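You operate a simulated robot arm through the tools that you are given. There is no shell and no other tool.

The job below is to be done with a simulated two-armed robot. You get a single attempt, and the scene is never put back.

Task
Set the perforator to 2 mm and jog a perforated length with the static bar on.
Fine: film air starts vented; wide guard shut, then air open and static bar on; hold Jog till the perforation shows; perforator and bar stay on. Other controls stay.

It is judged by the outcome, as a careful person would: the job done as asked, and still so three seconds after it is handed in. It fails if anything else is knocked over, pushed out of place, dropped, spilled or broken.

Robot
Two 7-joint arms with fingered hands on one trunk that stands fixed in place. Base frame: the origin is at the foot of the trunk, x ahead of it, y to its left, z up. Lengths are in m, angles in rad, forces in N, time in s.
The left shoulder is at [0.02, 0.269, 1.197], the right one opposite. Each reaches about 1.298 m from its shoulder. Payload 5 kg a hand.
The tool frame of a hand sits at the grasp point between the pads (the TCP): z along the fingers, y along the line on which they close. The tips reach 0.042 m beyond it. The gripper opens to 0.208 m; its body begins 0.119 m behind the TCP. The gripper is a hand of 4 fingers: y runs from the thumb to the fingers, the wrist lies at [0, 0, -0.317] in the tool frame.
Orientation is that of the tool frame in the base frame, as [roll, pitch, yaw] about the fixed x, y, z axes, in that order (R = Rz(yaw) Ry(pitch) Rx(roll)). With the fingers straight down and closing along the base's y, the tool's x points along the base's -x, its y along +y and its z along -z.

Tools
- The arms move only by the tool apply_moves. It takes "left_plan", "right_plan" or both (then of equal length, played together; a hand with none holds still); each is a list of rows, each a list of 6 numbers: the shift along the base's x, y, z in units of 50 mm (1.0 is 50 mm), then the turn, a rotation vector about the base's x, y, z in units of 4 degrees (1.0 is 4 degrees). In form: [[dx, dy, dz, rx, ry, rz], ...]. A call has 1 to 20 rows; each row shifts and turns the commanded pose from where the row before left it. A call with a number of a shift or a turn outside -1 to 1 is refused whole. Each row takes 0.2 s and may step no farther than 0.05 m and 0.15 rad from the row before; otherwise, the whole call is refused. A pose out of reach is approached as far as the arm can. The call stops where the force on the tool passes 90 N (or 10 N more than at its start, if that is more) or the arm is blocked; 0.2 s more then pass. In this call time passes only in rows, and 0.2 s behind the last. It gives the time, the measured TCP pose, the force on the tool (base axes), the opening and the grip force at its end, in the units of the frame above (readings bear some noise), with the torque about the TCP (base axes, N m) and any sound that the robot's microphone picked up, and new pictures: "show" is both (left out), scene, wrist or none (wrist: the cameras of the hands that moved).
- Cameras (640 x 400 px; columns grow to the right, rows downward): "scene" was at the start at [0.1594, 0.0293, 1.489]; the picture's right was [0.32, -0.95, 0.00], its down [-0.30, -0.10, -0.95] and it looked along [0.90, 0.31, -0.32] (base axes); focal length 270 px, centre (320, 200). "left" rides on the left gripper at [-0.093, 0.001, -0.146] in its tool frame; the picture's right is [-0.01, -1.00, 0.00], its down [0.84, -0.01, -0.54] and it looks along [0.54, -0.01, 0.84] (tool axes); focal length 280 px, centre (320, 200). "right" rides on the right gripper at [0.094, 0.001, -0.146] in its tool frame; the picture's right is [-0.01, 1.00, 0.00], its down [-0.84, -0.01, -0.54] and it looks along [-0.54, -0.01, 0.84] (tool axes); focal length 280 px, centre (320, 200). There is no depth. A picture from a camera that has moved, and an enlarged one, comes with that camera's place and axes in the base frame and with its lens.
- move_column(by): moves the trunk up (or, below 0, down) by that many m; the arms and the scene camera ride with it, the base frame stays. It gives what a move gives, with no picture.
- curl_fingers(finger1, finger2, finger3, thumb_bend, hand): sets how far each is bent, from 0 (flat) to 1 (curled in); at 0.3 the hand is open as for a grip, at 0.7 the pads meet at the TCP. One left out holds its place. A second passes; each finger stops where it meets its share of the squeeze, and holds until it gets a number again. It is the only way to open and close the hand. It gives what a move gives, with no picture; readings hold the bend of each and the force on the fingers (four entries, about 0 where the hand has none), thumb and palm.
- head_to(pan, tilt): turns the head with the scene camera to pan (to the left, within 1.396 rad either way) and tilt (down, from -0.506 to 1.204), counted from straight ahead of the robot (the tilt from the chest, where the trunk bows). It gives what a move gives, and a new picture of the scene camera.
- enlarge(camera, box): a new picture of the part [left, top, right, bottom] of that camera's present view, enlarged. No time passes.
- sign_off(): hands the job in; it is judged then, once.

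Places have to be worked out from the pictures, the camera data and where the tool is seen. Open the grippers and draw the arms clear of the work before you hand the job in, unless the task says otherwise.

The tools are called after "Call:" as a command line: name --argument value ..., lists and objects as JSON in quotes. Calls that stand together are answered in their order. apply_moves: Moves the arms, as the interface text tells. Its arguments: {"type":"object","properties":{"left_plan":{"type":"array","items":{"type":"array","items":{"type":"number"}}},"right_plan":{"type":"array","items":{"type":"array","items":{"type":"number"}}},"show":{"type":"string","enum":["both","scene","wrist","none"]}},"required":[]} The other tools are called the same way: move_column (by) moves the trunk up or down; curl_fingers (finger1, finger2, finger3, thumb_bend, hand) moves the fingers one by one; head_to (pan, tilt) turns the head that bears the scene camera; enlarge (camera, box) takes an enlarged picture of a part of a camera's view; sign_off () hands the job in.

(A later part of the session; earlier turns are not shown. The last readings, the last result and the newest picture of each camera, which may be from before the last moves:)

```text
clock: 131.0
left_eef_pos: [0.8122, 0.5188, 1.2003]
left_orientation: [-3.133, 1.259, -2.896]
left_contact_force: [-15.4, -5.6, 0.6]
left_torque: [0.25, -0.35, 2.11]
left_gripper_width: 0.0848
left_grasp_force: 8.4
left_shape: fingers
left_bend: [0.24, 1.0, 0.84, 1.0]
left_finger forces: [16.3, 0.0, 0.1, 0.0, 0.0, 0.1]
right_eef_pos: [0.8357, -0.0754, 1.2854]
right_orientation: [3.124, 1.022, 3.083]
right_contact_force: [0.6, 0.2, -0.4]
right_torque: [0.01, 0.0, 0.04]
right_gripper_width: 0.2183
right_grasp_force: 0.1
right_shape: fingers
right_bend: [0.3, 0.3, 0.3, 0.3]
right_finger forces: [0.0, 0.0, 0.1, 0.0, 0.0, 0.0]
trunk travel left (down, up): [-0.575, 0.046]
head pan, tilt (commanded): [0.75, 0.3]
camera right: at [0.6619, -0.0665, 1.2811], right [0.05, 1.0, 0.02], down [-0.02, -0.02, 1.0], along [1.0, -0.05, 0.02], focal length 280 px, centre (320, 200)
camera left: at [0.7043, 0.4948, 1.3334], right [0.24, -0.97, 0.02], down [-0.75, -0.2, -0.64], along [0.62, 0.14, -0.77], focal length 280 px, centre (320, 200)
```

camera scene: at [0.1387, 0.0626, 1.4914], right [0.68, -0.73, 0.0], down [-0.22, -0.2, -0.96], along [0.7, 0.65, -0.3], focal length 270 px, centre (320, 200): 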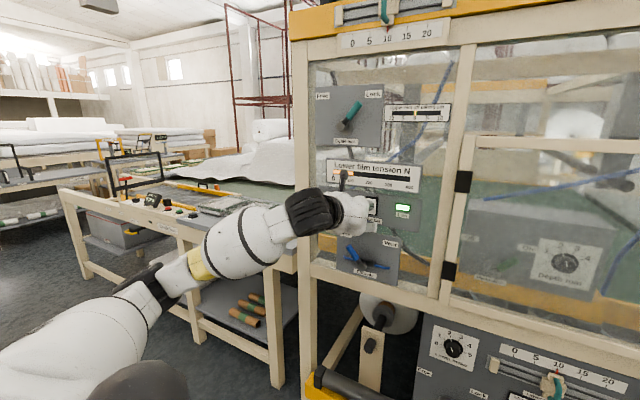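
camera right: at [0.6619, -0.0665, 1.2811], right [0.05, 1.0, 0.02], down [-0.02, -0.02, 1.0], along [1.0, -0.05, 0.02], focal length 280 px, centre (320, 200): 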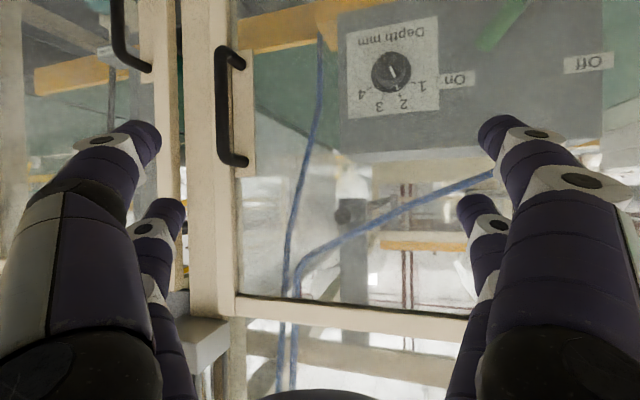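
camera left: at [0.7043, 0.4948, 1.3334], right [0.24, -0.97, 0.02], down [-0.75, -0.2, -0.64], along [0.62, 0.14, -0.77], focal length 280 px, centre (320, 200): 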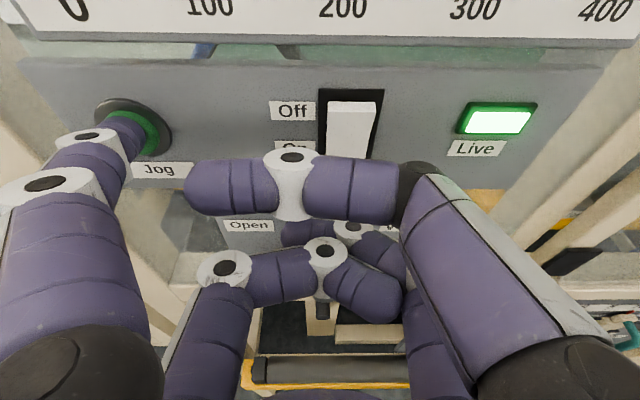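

The right camera now has a level, nearer view of the web. I'll zoom on it piece by piece.

Call:
enlarge --camera "right" --box '[240, 60, 340, 130]'

Call:
enlarge --camera "right" --box '[230, 120, 350, 200]'

Call:
enlarge --camera "right" --box '[230, 190, 350, 310]'

```text
5.71 times, centred on (290, 95) of right
camera zoom: at [0.6619, -0.0665, 1.2811], right [0.05, 1.0, 0.02], down [-0.02, -0.02, 1.0], along [1.0, -0.05, 0.02], focal length 1602 px, centre (491, 800)
```

zoom: 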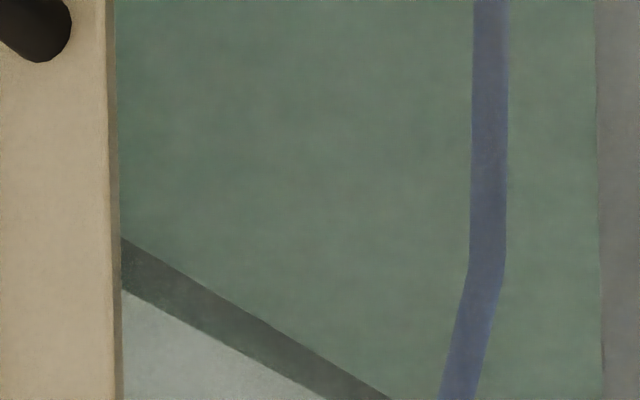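

```text
5.00 times, centred on (290, 160) of right
camera zoom: at [0.6619, -0.0665, 1.2811], right [0.05, 1.0, 0.02], down [-0.02, -0.02, 1.0], along [1.0, -0.05, 0.02], focal length 1402 px, centre (470, 400)
```

zoom: 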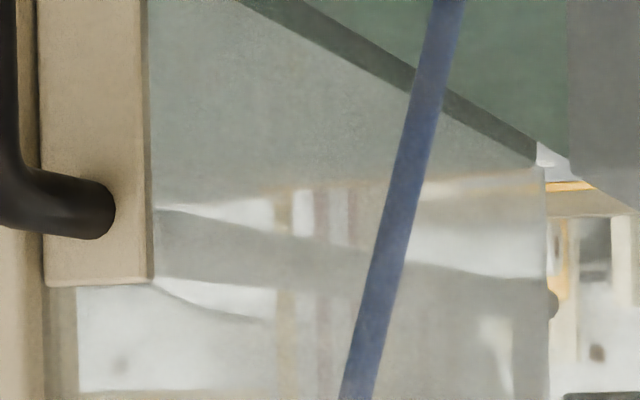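

```text
3.33 times, centred on (290, 250) of right
camera zoom: at [0.6619, -0.0665, 1.2811], right [0.05, 1.0, 0.02], down [-0.02, -0.02, 1.0], along [1.0, -0.05, 0.02], focal length 935 px, centre (420, 33)
```

zoom: 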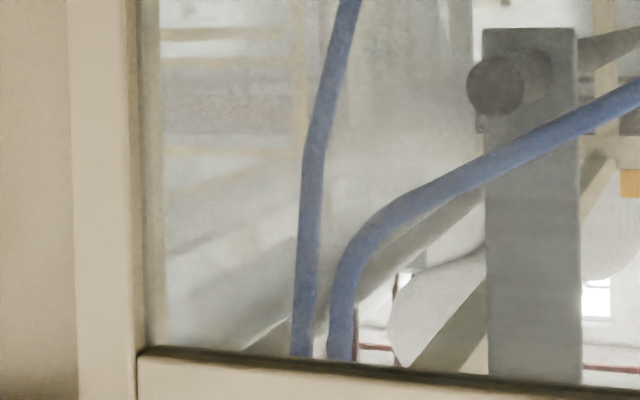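

The curtain shows no marks. The perforated lower film should first appear on the slanted web right of the perforator, below the pinch rolls, so I'll bring the right camera close to the narrow guard glass to view that web.

Call:
apply_moves --right_plan '[[-0.426, -0.734, -0.48, 0, 0, 1], [-0.426, -0.734, -0.48, 0, 0, 1], [-0.426, -0.734, -0.48, 0, 0, 1], [-0.426, -0.734, -0.48, 0, 0, 1], [-0.426, -0.734, -0.48, 0, 0, 1], [0.185, -0.696, -0.52, 0, 0, 1], [0.185, -0.696, -0.52, 0, 0, 1], [0.185, -0.696, -0.52, 0, 0, 1], [0.185, -0.696, -0.52, 0, 0, 1], [0.185, -0.696, -0.52, 0, 0, 1], [0.185, -0.696, -0.52, 0, 0, 1], [0.185, -0.696, -0.52, 0, 0, 1], [0.753, -0.11, 0, 0, 0, 0], [0.753, -0.11, 0, 0, 0, 0], [0.753, -0.11, 0, 0, 0, 0]]' --show "wrist"

Call:
enlarge --camera "right" --box '[160, 20, 360, 180]'

Call:
enlarge --camera "right" --box '[300, 20, 500, 180]'

```text
clock: 134.2
left_eef_pos: [0.8123, 0.519, 1.1993]
left_orientation: [-3.133, 1.258, -2.896]
left_contact_force: [-13.9, -4.5, 0.3]
left_torque: [0.11, -0.3, 1.94]
left_gripper_width: 0.0854
left_grasp_force: 7.1
left_shape: fingers
left_bend: [0.24, 1.0, 0.84, 1.0]
left_finger forces: [14.4, 0.0, 0.0, 0.1, 0.1, 0.1]
right_eef_pos: [0.9051, -0.5209, 0.985]
right_orientation: [3.125, 1.019, -2.362]
right_contact_force: [-1.3, 0.5, -0.5]
right_torque: [0.06, -0.05, -0.01]
right_gripper_width: 0.2185
right_grasp_force: 0.0
right_shape: fingers
right_bend: [0.3, 0.3, 0.3, 0.3]
right_finger forces: [0.1, 0.0, 0.1, 0.0, 0.1, 0.1]
trunk travel left (down, up): [-0.575, 0.046]
head pan, tilt (commanded): [0.75, 0.3]
camera right: at [0.7829, -0.644, 0.982], right [-0.71, 0.71, 0.02], down [0.0, -0.03, 1.0], along [0.71, 0.71, 0.02], focal length 280 px, centre (320, 200)
```

right: 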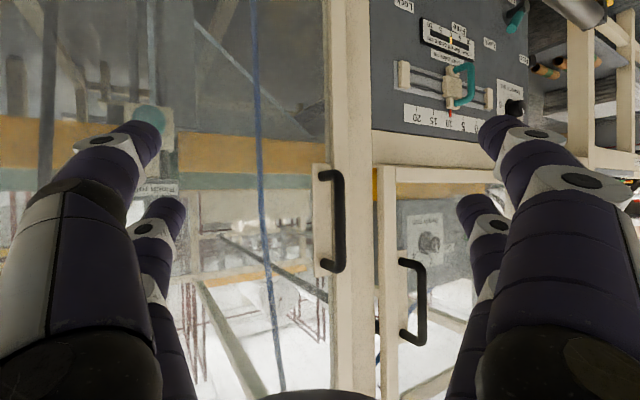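

```text
2.50 times, centred on (260, 100) of right
camera zoom: at [0.7829, -0.644, 0.982], right [-0.71, 0.71, 0.02], down [0.0, -0.03, 1.0], along [0.71, 0.71, 0.02], focal length 701 px, centre (470, 450)
```

zoom: 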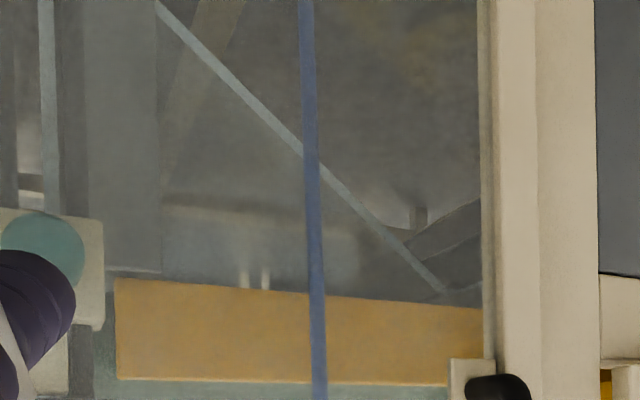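

```text
2.50 times, centred on (400, 100) of right
camera zoom: at [0.7829, -0.644, 0.982], right [-0.71, 0.71, 0.02], down [0.0, -0.03, 1.0], along [0.71, 0.71, 0.02], focal length 701 px, centre (120, 450)
```

zoom: 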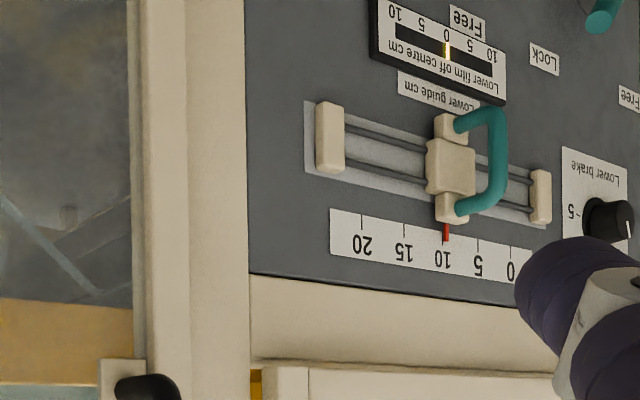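

I'll zoom in harder on the slanted web and its edge for fine holes.

Call:
enlarge --camera "right" --box '[190, 10, 260, 60]'

Call:
enlarge --camera "right" --box '[220, 50, 290, 100]'

Call:
enlarge --camera "right" --box '[265, 85, 335, 135]'

Call:
enlarge --camera "right" --box '[130, 0, 220, 120]'

```text
8.00 times, centred on (225, 35) of right
camera zoom: at [0.7829, -0.644, 0.982], right [-0.71, 0.71, 0.02], down [0.0, -0.03, 1.0], along [0.71, 0.71, 0.02], focal length 2243 px, centre (1080, 1520)
```

zoom: 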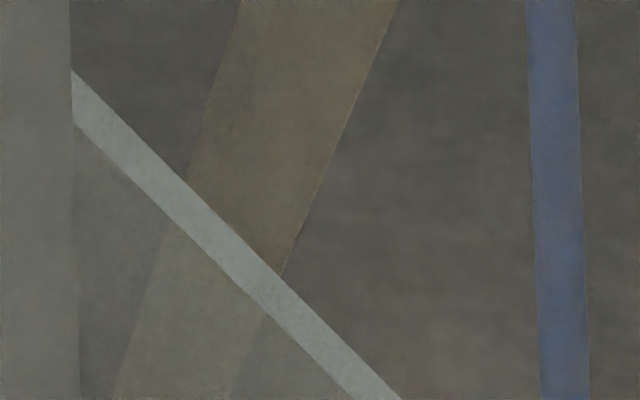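

```text
8.00 times, centred on (255, 75) of right
camera zoom: at [0.7829, -0.644, 0.982], right [-0.71, 0.71, 0.02], down [0.0, -0.03, 1.0], along [0.71, 0.71, 0.02], focal length 2243 px, centre (840, 1200)
```

zoom: 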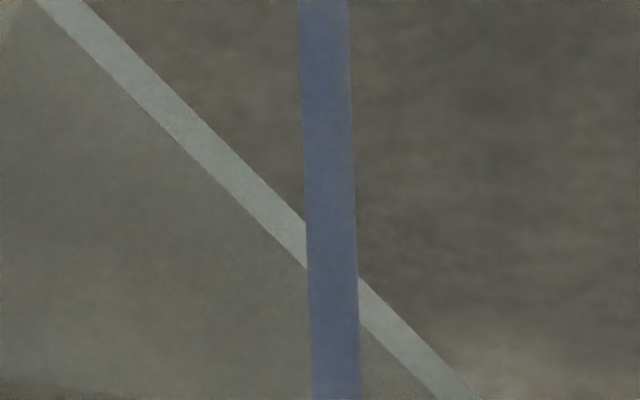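

```text
8.00 times, centred on (300, 110) of right
camera zoom: at [0.7829, -0.644, 0.982], right [-0.71, 0.71, 0.02], down [0.0, -0.03, 1.0], along [0.71, 0.71, 0.02], focal length 2243 px, centre (480, 920)
```

zoom: 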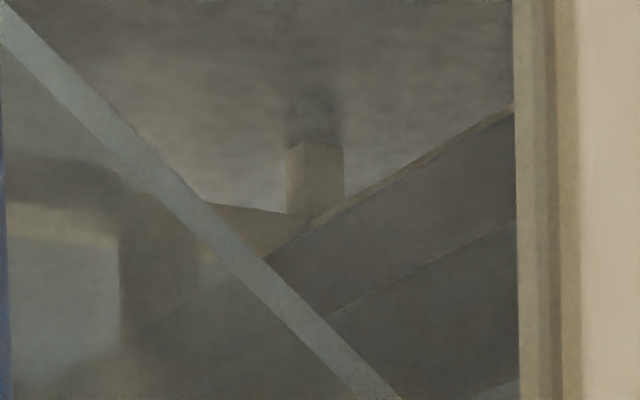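

```text
3.33 times, centred on (175, 60) of right
camera zoom: at [0.7829, -0.644, 0.982], right [-0.71, 0.71, 0.02], down [0.0, -0.03, 1.0], along [0.71, 0.71, 0.02], focal length 935 px, centre (803, 667)
```

zoom: 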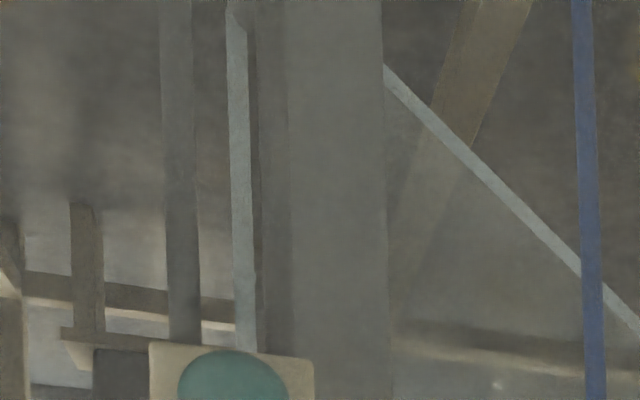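

The web edge is clean so far. This second hold has lasted about 23 s; I'll keep holding and check this same view again after more time.

Call:
apply_moves --left_plan '[[0, 0, 0, 0, 0, 0], [0, 0, 0, 0, 0, 0], [0, 0, 0, 0, 0, 0], [0, 0, 0, 0, 0, 0], [0, 0, 0, 0, 0, 0], [0, 0, 0, 0, 0, 0], [0, 0, 0, 0, 0, 0], [0, 0, 0, 0, 0, 0], [0, 0, 0, 0, 0, 0], [0, 0, 0, 0, 0, 0], [0, 0, 0, 0, 0, 0], [0, 0, 0, 0, 0, 0], [0, 0, 0, 0, 0, 0], [0, 0, 0, 0, 0, 0], [0, 0, 0, 0, 0, 0], [0, 0, 0, 0, 0, 0], [0, 0, 0, 0, 0, 0], [0, 0, 0, 0, 0, 0], [0, 0, 0, 0, 0, 0], [0, 0, 0, 0, 0, 0]]' --show "none"

Call:
enlarge --camera "right" --box '[160, 0, 360, 140]'

Call:
enlarge --camera "right" --box '[170, 160, 340, 300]'

Call:
enlarge --camera "left" --box '[0, 0, 320, 200]'

```text
clock: 138.4
left_eef_pos: [0.8119, 0.5188, 1.1992]
left_orientation: [-3.133, 1.26, -2.896]
left_contact_force: [-14.6, -6.6, 4.7]
left_torque: [0.7, -0.34, 1.94]
left_gripper_width: 0.0851
left_grasp_force: 7.7
left_shape: fingers
left_bend: [0.24, 1.0, 0.84, 1.0]
left_finger forces: [15.1, 0.0, 0.1, 0.1, 0.0, 0.0]
right_eef_pos: [0.9057, -0.5208, 0.9852]
right_orientation: [3.124, 1.02, -2.362]
right_contact_force: [-0.3, -0.3, 0.5]
right_torque: [0.01, 0.0, -0.04]
right_gripper_width: 0.2186
right_grasp_force: 0.1
right_shape: fingers
right_bend: [0.3, 0.3, 0.3, 0.3]
right_finger forces: [0.0, 0.0, 0.0, 0.0, 0.1, 0.0]
trunk travel left (down, up): [-0.575, 0.046]
head pan, tilt (commanded): [0.75, 0.3]
```

```text
2.86 times, centred on (260, 70) of right
camera zoom: at [0.7829, -0.6439, 0.9819], right [-0.71, 0.71, 0.02], down [0.0, -0.03, 1.0], along [0.71, 0.71, 0.02], focal length 801 px, centre (491, 571)
```

zoom: 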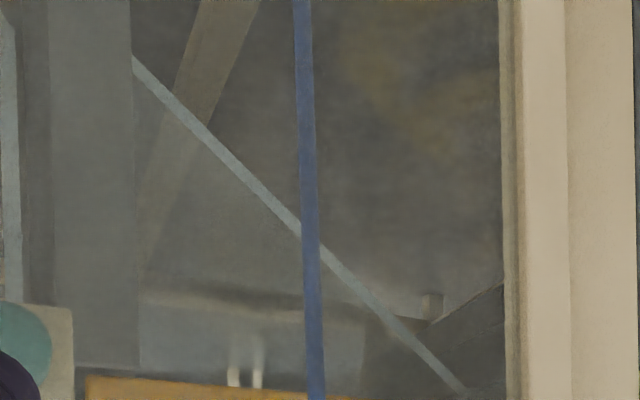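

```text
2.86 times, centred on (255, 230) of right
camera zoom: at [0.7829, -0.6439, 0.9819], right [-0.71, 0.71, 0.02], down [0.0, -0.03, 1.0], along [0.71, 0.71, 0.02], focal length 801 px, centre (506, 114)
```

zoom: 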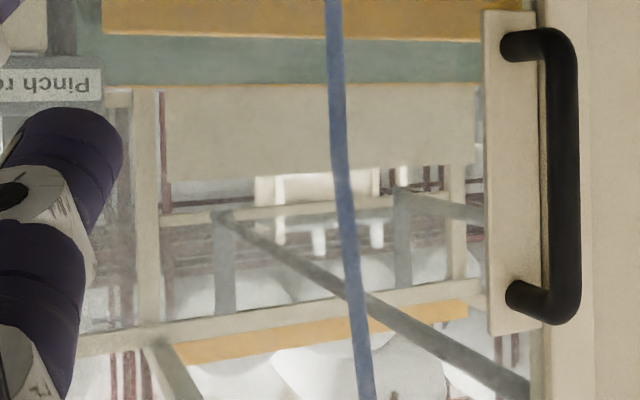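

```text
2.00 times, centred on (160, 100) of left
camera zoom: at [0.7043, 0.4947, 1.3335], right [0.24, -0.97, 0.02], down [-0.75, -0.2, -0.64], along [0.62, 0.14, -0.77], focal length 561 px, centre (640, 400)
```

zoom: 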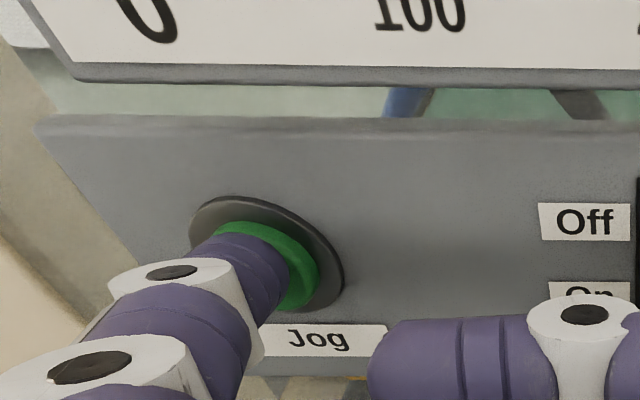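

Still nothing visible, and at about 15 N the button's rim still stands slightly proud, so it may not be fully in. I'll release, switch to a stiffer two-finger tip (finger 1 and thumb pinched), and re-press fully.

Call:
apply_moves --left_plan '[[-0.754, -0.2, 0, 0, 0, 0], [-0.754, -0.2, 0, 0, 0, 0]]' --show "none"

Call:
curl_fingers --hand "left" --finger1 0.7 --thumb_bend 0.7

Call:
apply_moves --left_plan '[[-0.159, 0.599, -0.025, 0, 0, 0.75], [-0.159, 0.599, -0.025, 0, 0, 0.75], [-0.159, 0.599, -0.025, 0, 0, 0.75], [-0.159, 0.599, -0.025, 0, 0, 0.75]]' --show "wrist"

```text
clock: 139.0
left_eef_pos: [0.7359, 0.4999, 1.1996]
left_orientation: [-3.132, 1.257, -2.894]
left_contact_force: [-0.5, -0.5, -0.1]
left_torque: [0.01, 0.01, 0.02]
left_gripper_width: 0.0811
left_grasp_force: 0.1
left_shape: fingers
left_bend: [0.3, 1.0, 0.84, 1.0]
left_finger forces: [0.0, 0.0, 0.0, 0.1, 0.0, 0.0]
right_eef_pos: [0.9065, -0.5201, 0.9845]
right_orientation: [3.124, 1.019, -2.362]
right_contact_force: [0.5, -0.2, 0.2]
right_torque: [0.0, 0.0, 0.0]
right_gripper_width: 0.2188
right_grasp_force: 0.0
right_shape: fingers
right_bend: [0.3, 0.3, 0.3, 0.3]
right_finger forces: [0.0, 0.1, 0.0, 0.0, 0.0, 0.0]
trunk travel left (down, up): [-0.575, 0.046]
head pan, tilt (commanded): [0.75, 0.3]
```

```text
clock: 140.0
left_eef_pos: [0.7344, 0.4999, 1.1989]
left_orientation: [-3.133, 1.255, -2.897]
left_contact_force: [-1.0, -0.4, 0.0]
left_torque: [0.0, -0.01, 0.01]
left_gripper_width: 0.0111
left_grasp_force: 0.1
left_shape: fingers
left_bend: [0.7, 1.0, 0.84, 0.7]
left_finger forces: [0.0, 0.1, 0.0, 0.0, 0.0, 0.0]
right_eef_pos: [0.9062, -0.5207, 0.9842]
right_orientation: [3.123, 1.019, -2.362]
right_contact_force: [0.7, -0.1, -0.1]
right_torque: [-0.01, 0.02, 0.03]
right_gripper_width: 0.2187
right_grasp_force: 0.0
right_shape: fingers
right_bend: [0.3, 0.3, 0.3, 0.3]
right_finger forces: [0.0, 0.0, 0.0, 0.0, 0.0, 0.0]
trunk travel left (down, up): [-0.575, 0.046]
head pan, tilt (commanded): [0.75, 0.3]
```

```text
clock: 141.0
left_eef_pos: [0.7031, 0.6206, 1.1962]
left_orientation: [-3.134, 1.256, -2.685]
left_contact_force: [-0.3, 0.9, 0.5]
left_torque: [-0.02, -0.03, -0.01]
left_gripper_width: 0.0108
left_grasp_force: 0.0
left_shape: fingers
left_bend: [0.7, 1.0, 0.84, 0.7]
left_finger forces: [0.1, 0.0, 0.0, 0.0, 0.0, 0.0]
right_eef_pos: [0.9061, -0.5189, 0.9847]
right_orientation: [3.125, 1.018, -2.36]
right_contact_force: [0.1, 0.4, 0.0]
right_torque: [-0.01, -0.01, -0.03]
right_gripper_width: 0.2186
right_grasp_force: 0.0
right_shape: fingers
right_bend: [0.3, 0.3, 0.3, 0.3]
right_finger forces: [0.0, 0.0, 0.0, 0.0, 0.0, 0.0]
trunk travel left (down, up): [-0.575, 0.046]
head pan, tilt (commanded): [0.75, 0.3]
camera left: at [0.6042, 0.5755, 1.3307], right [0.44, -0.9, 0.02], down [-0.69, -0.35, -0.64], along [0.58, 0.27, -0.77], focal length 280 px, centre (320, 200)
```

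left: 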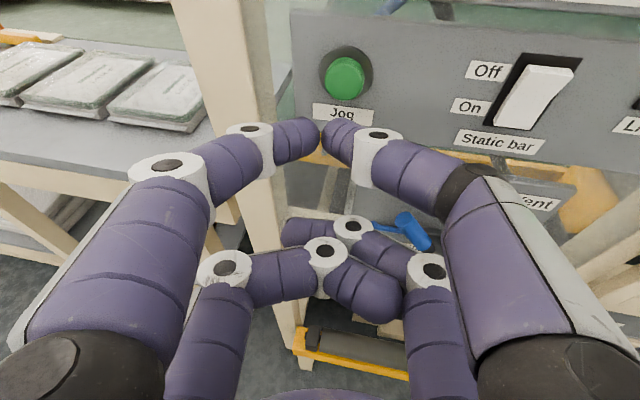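

The pinched fingertip lines up with the Jog button. I'll approach to just before contact.

Call:
apply_moves --left_plan '[[0.58, 0.154, 0, 0, 0, 0], [0.58, 0.154, 0, 0, 0, 0], [0.15, 0.04, 0, 0, 0, 0]]' --show "wrist"

```text
clock: 141.8
left_eef_pos: [0.77, 0.6368, 1.1939]
left_orientation: [-3.132, 1.256, -2.687]
left_contact_force: [-2.6, -1.4, -0.2]
left_torque: [0.05, -0.13, -0.08]
left_gripper_width: 0.0101
left_grasp_force: 1.9
left_shape: fingers
left_bend: [0.7, 1.0, 0.84, 0.7]
left_finger forces: [0.0, 0.1, 0.0, 0.0, 3.8, 0.1]
right_eef_pos: [0.9065, -0.5195, 0.9847]
right_orientation: [3.124, 1.019, -2.36]
right_contact_force: [0.8, -0.1, 0.0]
right_torque: [-0.02, 0.01, -0.01]
right_gripper_width: 0.2184
right_grasp_force: 0.1
right_shape: fingers
right_bend: [0.3, 0.3, 0.3, 0.3]
right_finger forces: [0.0, 0.0, 0.0, 0.0, 0.0, 0.1]
trunk travel left (down, up): [-0.575, 0.046]
head pan, tilt (commanded): [0.75, 0.3]
heard: click
camera left: at [0.6699, 0.5916, 1.3282], right [0.44, -0.9, 0.02], down [-0.69, -0.35, -0.64], along [0.58, 0.27, -0.77], focal length 280 px, centre (320, 200)
```

left: 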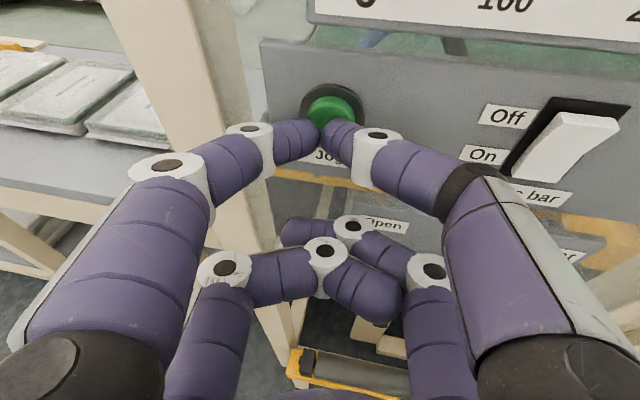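

The click already comes at about 4 N, so earlier presses were certainly deep enough. I'll press on to the stop and hold.

Call:
apply_moves --left_plan '[[0.097, 0.026, 0, 0, 0, 0], [0.097, 0.026, 0, 0, 0, 0], [0, 0, 0, 0, 0, 0], [0, 0, 0, 0, 0, 0], [0, 0, 0, 0, 0, 0], [0, 0, 0, 0, 0, 0], [0, 0, 0, 0, 0, 0], [0, 0, 0, 0, 0, 0], [0, 0, 0, 0, 0, 0], [0, 0, 0, 0, 0, 0]]' --show "both"

Call:
enlarge --camera "left" --box '[220, 50, 440, 190]'

```text
clock: 144.0
left_eef_pos: [0.7793, 0.6357, 1.1956]
left_orientation: [-3.133, 1.259, -2.689]
left_contact_force: [-26.9, -17.5, -2.5]
left_torque: [0.32, -0.41, -0.51]
left_gripper_width: 0.0078
left_grasp_force: 16.0
left_shape: fingers
left_bend: [0.7, 1.0, 0.84, 0.71]
left_finger forces: [0.0, 0.0, 0.1, 0.0, 32.0, 0.1]
right_eef_pos: [0.9063, -0.5211, 0.9852]
right_orientation: [3.123, 1.023, -2.361]
right_contact_force: [0.2, -0.4, 0.1]
right_torque: [-0.01, 0.0, 0.0]
right_gripper_width: 0.2186
right_grasp_force: 0.2
right_shape: fingers
right_bend: [0.3, 0.3, 0.3, 0.3]
right_finger forces: [0.0, 0.1, 0.0, 0.0, 0.0, 0.0]
trunk travel left (down, up): [-0.575, 0.046]
head pan, tilt (commanded): [0.75, 0.3]
camera scene: at [0.1375, 0.0616, 1.4916], right [0.68, -0.73, 0.0], down [-0.21, -0.2, -0.96], along [0.7, 0.65, -0.29], focal length 270 px, centre (320, 200)
camera left: at [0.6789, 0.5914, 1.3295], right [0.44, -0.9, 0.02], down [-0.69, -0.35, -0.64], along [0.58, 0.27, -0.77], focal length 280 px, centre (320, 200)
```

scene: 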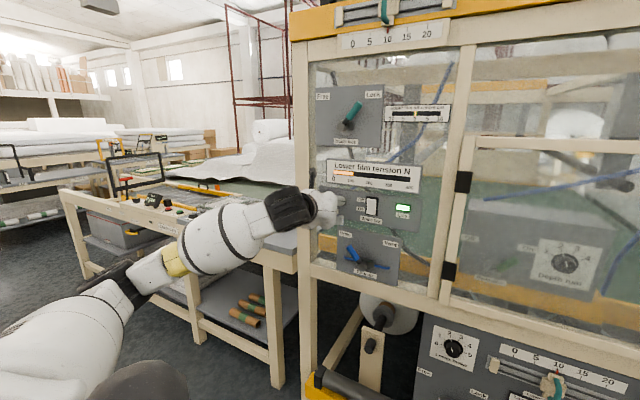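
left: 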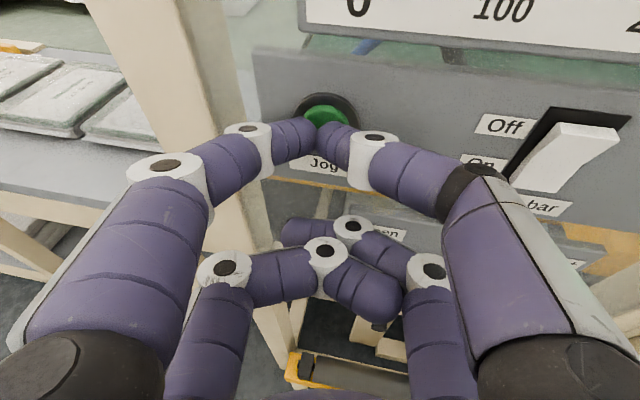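

```text
2.86 times, centred on (330, 120) of left
camera zoom: at [0.6789, 0.5914, 1.3295], right [0.44, -0.9, 0.02], down [-0.69, -0.35, -0.64], along [0.58, 0.27, -0.77], focal length 801 px, centre (291, 429)
```

zoom: 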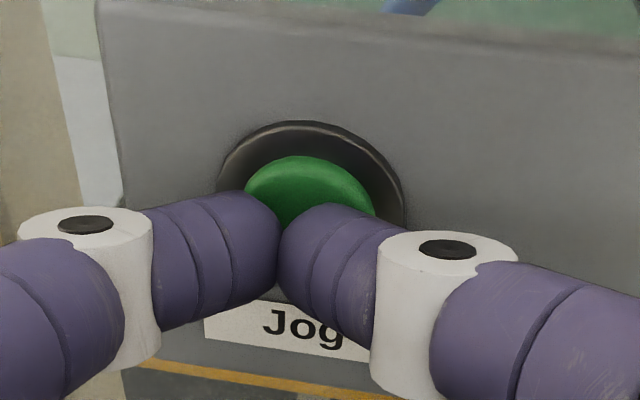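

Jog is now firmly at its stop with the stiffer fingertip. I'll look again at the perforator window from the head and the right camera.

Call:
head_to --pan 0.26 --tilt 0.351

Call:
enlarge --camera "scene" --box '[300, 115, 470, 275]'

Call:
enlarge --camera "right" --box '[160, 0, 360, 140]'

Call:
enlarge --camera "scene" --box '[375, 256, 435, 276]'

Call:
enlarge --camera "scene" --box '[480, 120, 600, 370]'

```text
clock: 144.9
left_eef_pos: [0.7804, 0.6378, 1.1955]
left_orientation: [-3.131, 1.258, -2.688]
left_contact_force: [-26.7, -17.1, -3.2]
left_torque: [0.32, -0.45, -0.52]
left_gripper_width: 0.008
left_grasp_force: 16.4
left_shape: fingers
left_bend: [0.7, 1.0, 0.84, 0.71]
left_finger forces: [0.0, 0.1, 0.1, 0.0, 32.0, 0.1]
right_eef_pos: [0.9048, -0.5202, 0.986]
right_orientation: [3.123, 1.022, -2.362]
right_contact_force: [0.6, -0.3, 1.0]
right_torque: [-0.02, 0.0, 0.0]
right_gripper_width: 0.2183
right_grasp_force: 0.2
right_shape: fingers
right_bend: [0.3, 0.3, 0.3, 0.3]
right_finger forces: [0.0, 0.0, 0.0, 0.1, 0.0, 0.1]
trunk travel left (down, up): [-0.575, 0.046]
head pan, tilt (commanded): [0.26, 0.351]
camera scene: at [0.1591, 0.0219, 1.4869], right [0.26, -0.97, 0.0], down [-0.33, -0.09, -0.94], along [0.91, 0.24, -0.34], focal length 270 px, centre (320, 200)
```

scene: 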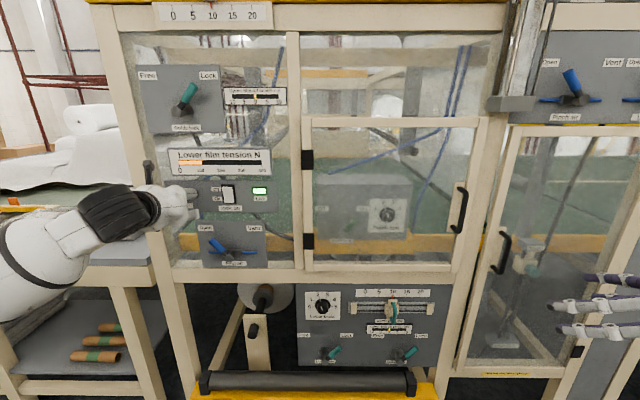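

```text
2.50 times, centred on (385, 195) of scene
camera zoom: at [0.1591, 0.0219, 1.4869], right [0.26, -0.97, 0.0], down [-0.33, -0.09, -0.94], along [0.91, 0.24, -0.34], focal length 676 px, centre (158, 212)
```

zoom: 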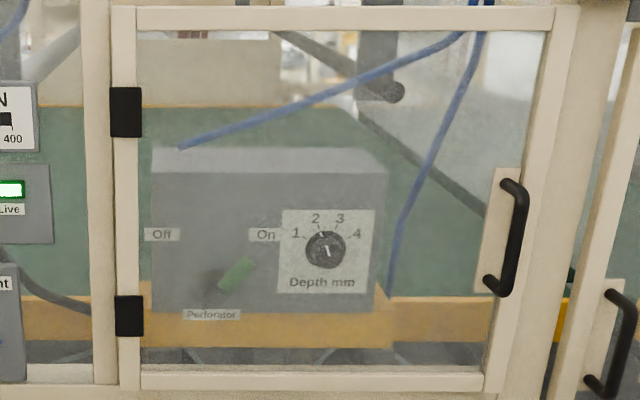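

```text
2.86 times, centred on (260, 70) of right
camera zoom: at [0.7825, -0.6443, 0.9819], right [-0.71, 0.71, 0.02], down [0.0, -0.03, 1.0], along [0.71, 0.71, 0.02], focal length 801 px, centre (491, 571)
```

zoom: 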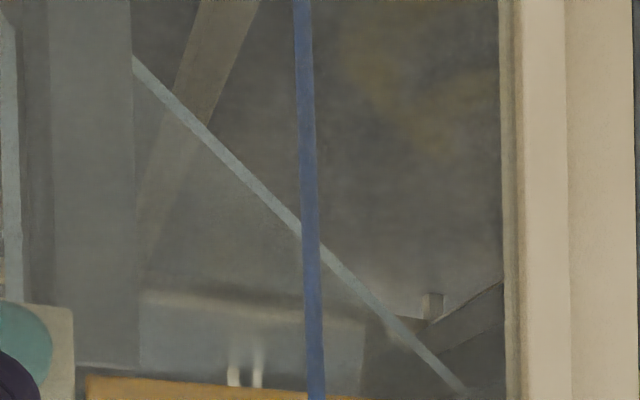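

```text
10.67 times, centred on (405, 266) of scene
camera zoom: at [0.1591, 0.0219, 1.4869], right [0.26, -0.97, 0.0], down [-0.33, -0.09, -0.94], along [0.91, 0.24, -0.34], focal length 2885 px, centre (-587, -504)
```

zoom: 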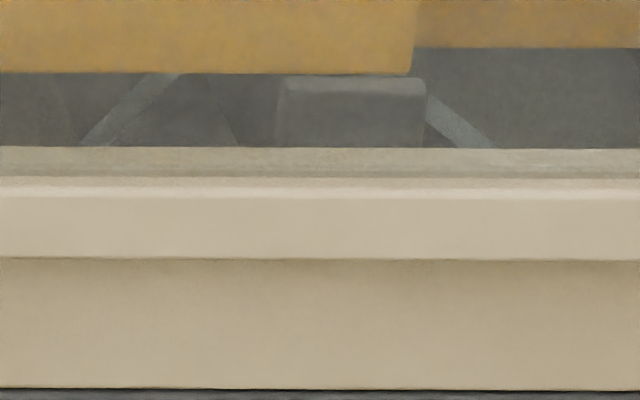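

```text
1.60 times, centred on (540, 245) of scene
camera zoom: at [0.1591, 0.0219, 1.4869], right [0.26, -0.97, 0.0], down [-0.33, -0.09, -0.94], along [0.91, 0.24, -0.34], focal length 433 px, centre (-32, 128)
```

zoom: 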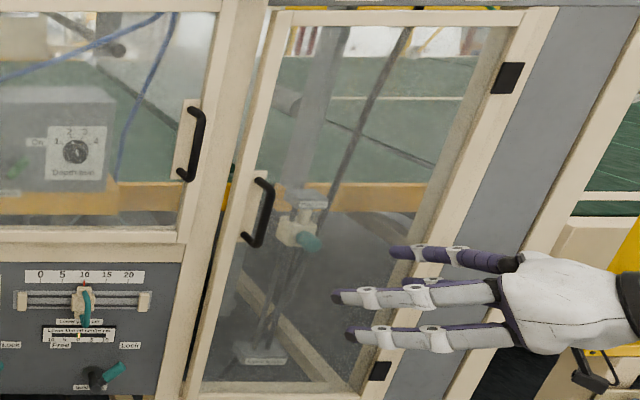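

All settings look right, so the film may just advance slowly. I'll hold Jog steadily for a longer stretch and then check again.

Call:
apply_moves --left_plan '[[0, 0, 0, 0, 0, 0], [0, 0, 0, 0, 0, 0], [0, 0, 0, 0, 0, 0], [0, 0, 0, 0, 0, 0], [0, 0, 0, 0, 0, 0], [0, 0, 0, 0, 0, 0], [0, 0, 0, 0, 0, 0], [0, 0, 0, 0, 0, 0], [0, 0, 0, 0, 0, 0], [0, 0, 0, 0, 0, 0], [0, 0, 0, 0, 0, 0], [0, 0, 0, 0, 0, 0], [0, 0, 0, 0, 0, 0], [0, 0, 0, 0, 0, 0], [0, 0, 0, 0, 0, 0], [0, 0, 0, 0, 0, 0], [0, 0, 0, 0, 0, 0], [0, 0, 0, 0, 0, 0], [0, 0, 0, 0, 0, 0], [0, 0, 0, 0, 0, 0]]' --show "none"

Call:
apply_moves --left_plan '[[0, 0, 0, 0, 0, 0], [0, 0, 0, 0, 0, 0], [0, 0, 0, 0, 0, 0], [0, 0, 0, 0, 0, 0], [0, 0, 0, 0, 0, 0], [0, 0, 0, 0, 0, 0], [0, 0, 0, 0, 0, 0], [0, 0, 0, 0, 0, 0], [0, 0, 0, 0, 0, 0], [0, 0, 0, 0, 0, 0], [0, 0, 0, 0, 0, 0], [0, 0, 0, 0, 0, 0], [0, 0, 0, 0, 0, 0], [0, 0, 0, 0, 0, 0], [0, 0, 0, 0, 0, 0], [0, 0, 0, 0, 0, 0], [0, 0, 0, 0, 0, 0], [0, 0, 0, 0, 0, 0], [0, 0, 0, 0, 0, 0], [0, 0, 0, 0, 0, 0]]' --show "none"

Call:
enlarge --camera "right" --box '[160, 0, 360, 140]'

Call:
enlarge --camera "scene" --box '[300, 115, 470, 275]'

Call:
enlarge --camera "scene" --box '[180, 280, 460, 400]'

```text
clock: 149.1
left_eef_pos: [0.7797, 0.637, 1.1953]
left_orientation: [-3.133, 1.258, -2.688]
left_contact_force: [-26.8, -17.6, -3.5]
left_torque: [0.37, -0.46, -0.49]
left_gripper_width: 0.008
left_grasp_force: 15.8
left_shape: fingers
left_bend: [0.7, 1.0, 0.84, 0.71]
left_finger forces: [0.0, 0.0, 0.0, 0.0, 31.9, 0.0]
right_eef_pos: [0.9054, -0.5198, 0.9847]
right_orientation: [3.123, 1.02, -2.362]
right_contact_force: [0.8, 0.1, 0.2]
right_torque: [0.01, -0.03, -0.05]
right_gripper_width: 0.2185
right_grasp_force: 0.0
right_shape: fingers
right_bend: [0.3, 0.3, 0.3, 0.3]
right_finger forces: [0.0, 0.0, 0.0, 0.0, 0.0, 0.0]
trunk travel left (down, up): [-0.575, 0.046]
head pan, tilt (commanded): [0.26, 0.351]
```

```text
clock: 153.3
left_eef_pos: [0.7793, 0.6379, 1.1956]
left_orientation: [-3.132, 1.257, -2.689]
left_contact_force: [-26.7, -17.4, -1.3]
left_torque: [0.33, -0.45, -0.5]
left_gripper_width: 0.0081
left_grasp_force: 15.9
left_shape: fingers
left_bend: [0.7, 1.0, 0.84, 0.71]
left_finger forces: [0.0, 0.0, 0.0, 0.0, 31.9, 0.0]
right_eef_pos: [0.906, -0.5213, 0.9849]
right_orientation: [3.123, 1.021, -2.361]
right_contact_force: [-0.2, 0.7, -0.4]
right_torque: [0.02, 0.01, -0.01]
right_gripper_width: 0.2186
right_grasp_force: 0.1
right_shape: fingers
right_bend: [0.3, 0.3, 0.3, 0.3]
right_finger forces: [0.0, 0.0, 0.0, 0.0, 0.0, 0.1]
trunk travel left (down, up): [-0.575, 0.046]
head pan, tilt (commanded): [0.26, 0.351]
```

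```text
2.86 times, centred on (260, 70) of right
camera zoom: at [0.7825, -0.6443, 0.9819], right [-0.71, 0.71, 0.02], down [0.0, -0.03, 1.0], along [0.71, 0.71, 0.02], focal length 801 px, centre (491, 571)
```

zoom: 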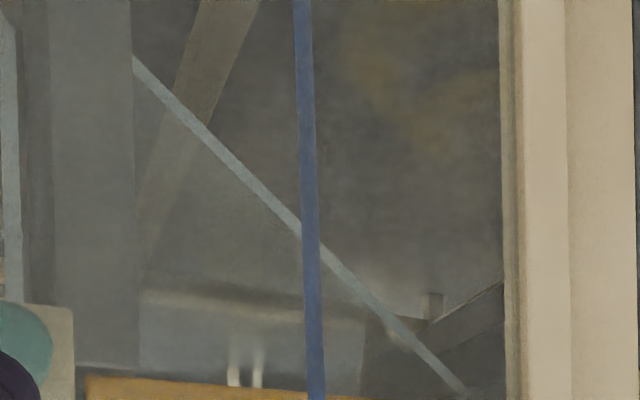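

```text
2.50 times, centred on (385, 195) of scene
camera zoom: at [0.1592, 0.0219, 1.4869], right [0.26, -0.97, 0.0], down [-0.33, -0.09, -0.94], along [0.91, 0.24, -0.34], focal length 676 px, centre (158, 212)
```

zoom: 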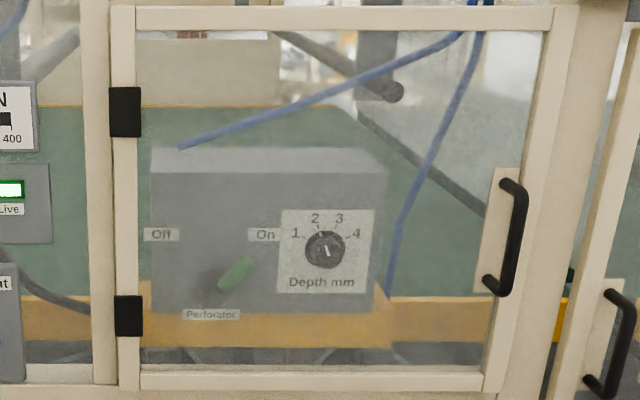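

```text
2.29 times, centred on (320, 340) of scene
camera zoom: at [0.1592, 0.0219, 1.4869], right [0.26, -0.97, 0.0], down [-0.33, -0.09, -0.94], along [0.91, 0.24, -0.34], focal length 618 px, centre (320, -120)
```

zoom: 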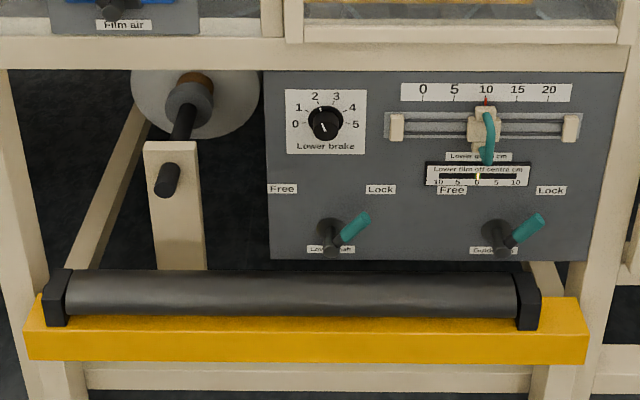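

I'll zoom to the maximum on the two web slivers right under the perforator, where the first holes would show.

Call:
enlarge --camera "scene" --box '[378, 260, 398, 272]'

Call:
enlarge --camera "scene" --box '[410, 260, 430, 272]'

Call:
enlarge --camera "scene" --box '[326, 260, 346, 272]'

```text
16.00 times, centred on (388, 266) of scene
camera zoom: at [0.1592, 0.0219, 1.4869], right [0.26, -0.97, 0.0], down [-0.33, -0.09, -0.94], along [0.91, 0.24, -0.34], focal length 4327 px, centre (-768, -856)
```

zoom: 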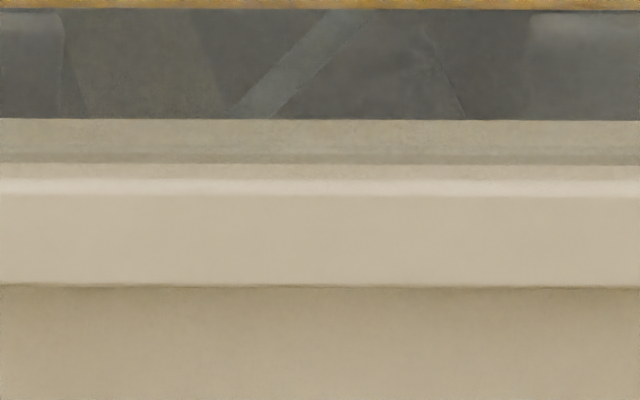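

```text
16.00 times, centred on (420, 266) of scene
camera zoom: at [0.1592, 0.0219, 1.4869], right [0.26, -0.97, 0.0], down [-0.33, -0.09, -0.94], along [0.91, 0.24, -0.34], focal length 4327 px, centre (-1280, -856)
```

zoom: 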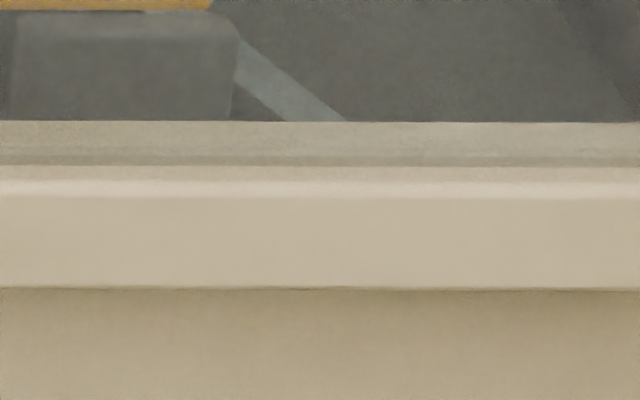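

```text
16.00 times, centred on (336, 266) of scene
camera zoom: at [0.1592, 0.0219, 1.4869], right [0.26, -0.97, 0.0], down [-0.33, -0.09, -0.94], along [0.91, 0.24, -0.34], focal length 4327 px, centre (64, -856)
```

zoom: 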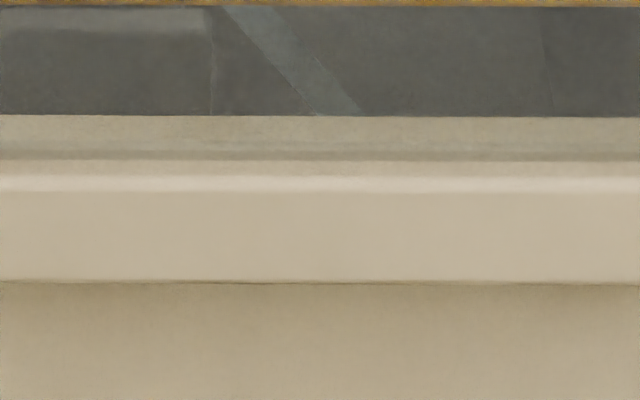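

I'll verify the knob precisely at maximum zoom, since a slightly off pointer could matter.

Call:
enlarge --camera "scene" --box '[366, 196, 410, 234]'

Call:
enlarge --camera "scene" --box '[310, 200, 370, 245]'

```text
10.53 times, centred on (388, 215) of scene
camera zoom: at [0.1592, 0.0219, 1.4869], right [0.26, -0.97, 0.0], down [-0.33, -0.09, -0.94], along [0.91, 0.24, -0.34], focal length 2847 px, centre (-396, 42)
```

zoom: 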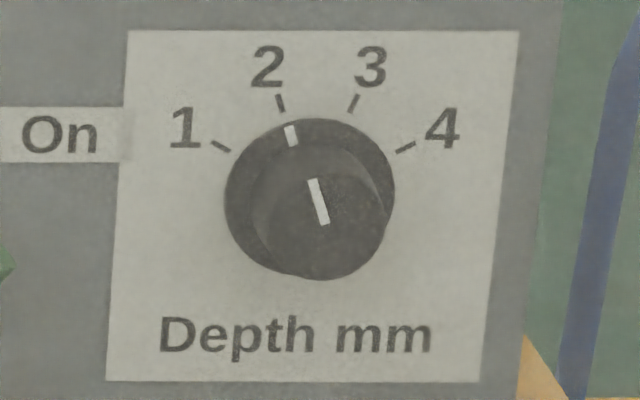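

```text
8.89 times, centred on (340, 222) of scene
camera zoom: at [0.1592, 0.0219, 1.4869], right [0.26, -0.97, 0.0], down [-0.33, -0.09, -0.94], along [0.91, 0.24, -0.34], focal length 2404 px, centre (142, 0)
```

zoom: 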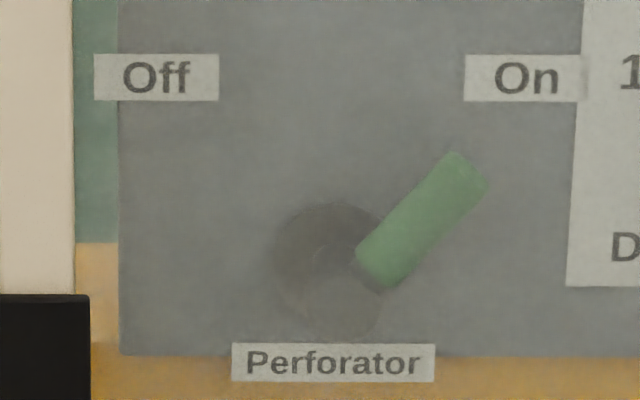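

The knob is precisely on 2 and the lever On. I'll raise the right camera in front of the narrow guard to check the web between the pinch rolls and the curtain after this long jog.

Call:
apply_moves --right_plan '[[-0.3, -0.08, 0.6, 0, 0, -1], [-0.2, -0.05, 0.7, 0, 0, -1], [0, 0, 0.8, 0, 0, -1], [0, 0, 0.8, 0, 0, -1], [0, 0, 0.8, 0, 0, -1], [0, 0, 0.5, 0, 0, 0]]' --show "wrist"

Call:
enlarge --camera "right" --box '[180, 0, 340, 110]'

Call:
enlarge --camera "right" --box '[240, 60, 440, 200]'

Call:
enlarge --camera "right" --box '[240, 180, 440, 320]'

```text
clock: 154.7
left_eef_pos: [0.7791, 0.6374, 1.1959]
left_orientation: [-3.134, 1.258, -2.686]
left_contact_force: [-24.2, -15.2, -2.1]
left_torque: [0.28, -0.5, -0.45]
left_gripper_width: 0.0077
left_grasp_force: 14.4
left_shape: fingers
left_bend: [0.69, 1.0, 0.84, 0.72]
left_finger forces: [0.0, 0.0, 0.0, 0.1, 29.2, 0.0]
right_eef_pos: [0.8776, -0.5267, 1.1946]
right_orientation: [3.125, 1.02, -2.712]
right_contact_force: [-0.8, 0.0, 0.1]
right_torque: [-0.03, -0.03, -0.06]
right_gripper_width: 0.2184
right_grasp_force: 0.1
right_shape: fingers
right_bend: [0.3, 0.3, 0.3, 0.3]
right_finger forces: [0.0, 0.1, 0.0, 0.0, 0.0, 0.0]
trunk travel left (down, up): [-0.575, 0.046]
head pan, tilt (commanded): [0.26, 0.351]
camera right: at [0.7201, -0.6011, 1.1915], right [-0.42, 0.91, 0.02], down [-0.01, -0.03, 1.0], along [0.91, 0.42, 0.02], focal length 280 px, centre (320, 200)
```

right: 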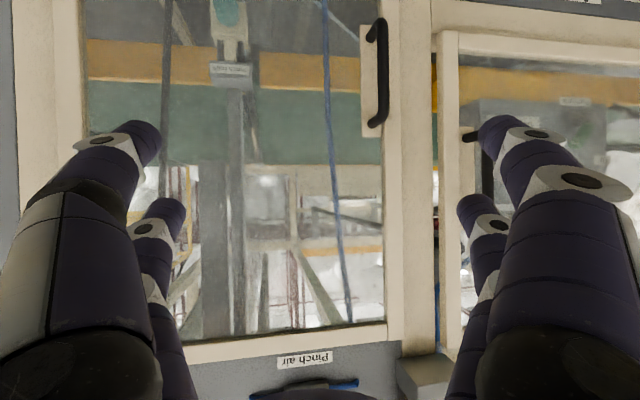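

```text
3.64 times, centred on (260, 55) of right
camera zoom: at [0.7201, -0.6011, 1.1915], right [-0.42, 0.91, 0.02], down [-0.01, -0.03, 1.0], along [0.91, 0.42, 0.02], focal length 1020 px, centre (538, 727)
```

zoom: 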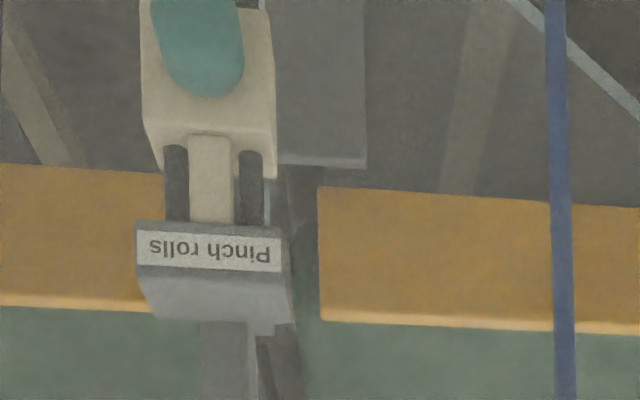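

```text
2.86 times, centred on (340, 130) of right
camera zoom: at [0.7201, -0.6011, 1.1915], right [-0.42, 0.91, 0.02], down [-0.01, -0.03, 1.0], along [0.91, 0.42, 0.02], focal length 801 px, centre (263, 400)
```

zoom: 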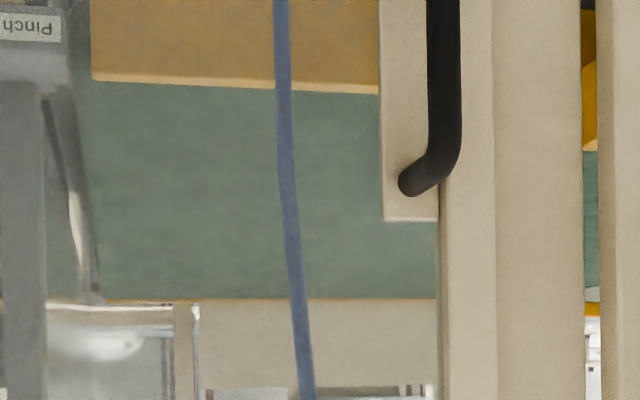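

```text
2.86 times, centred on (340, 250) of right
camera zoom: at [0.7201, -0.6011, 1.1915], right [-0.42, 0.91, 0.02], down [-0.01, -0.03, 1.0], along [0.91, 0.42, 0.02], focal length 801 px, centre (263, 57)
```

zoom: 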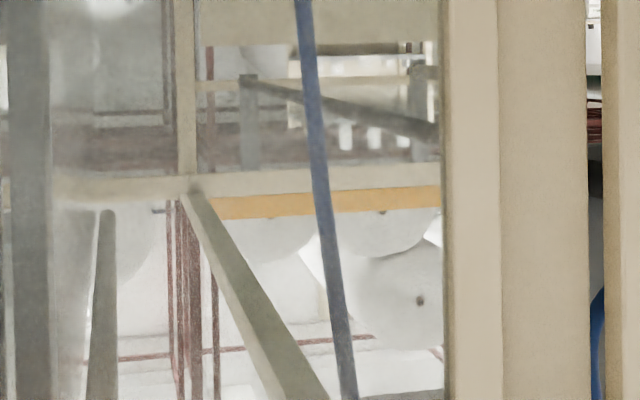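

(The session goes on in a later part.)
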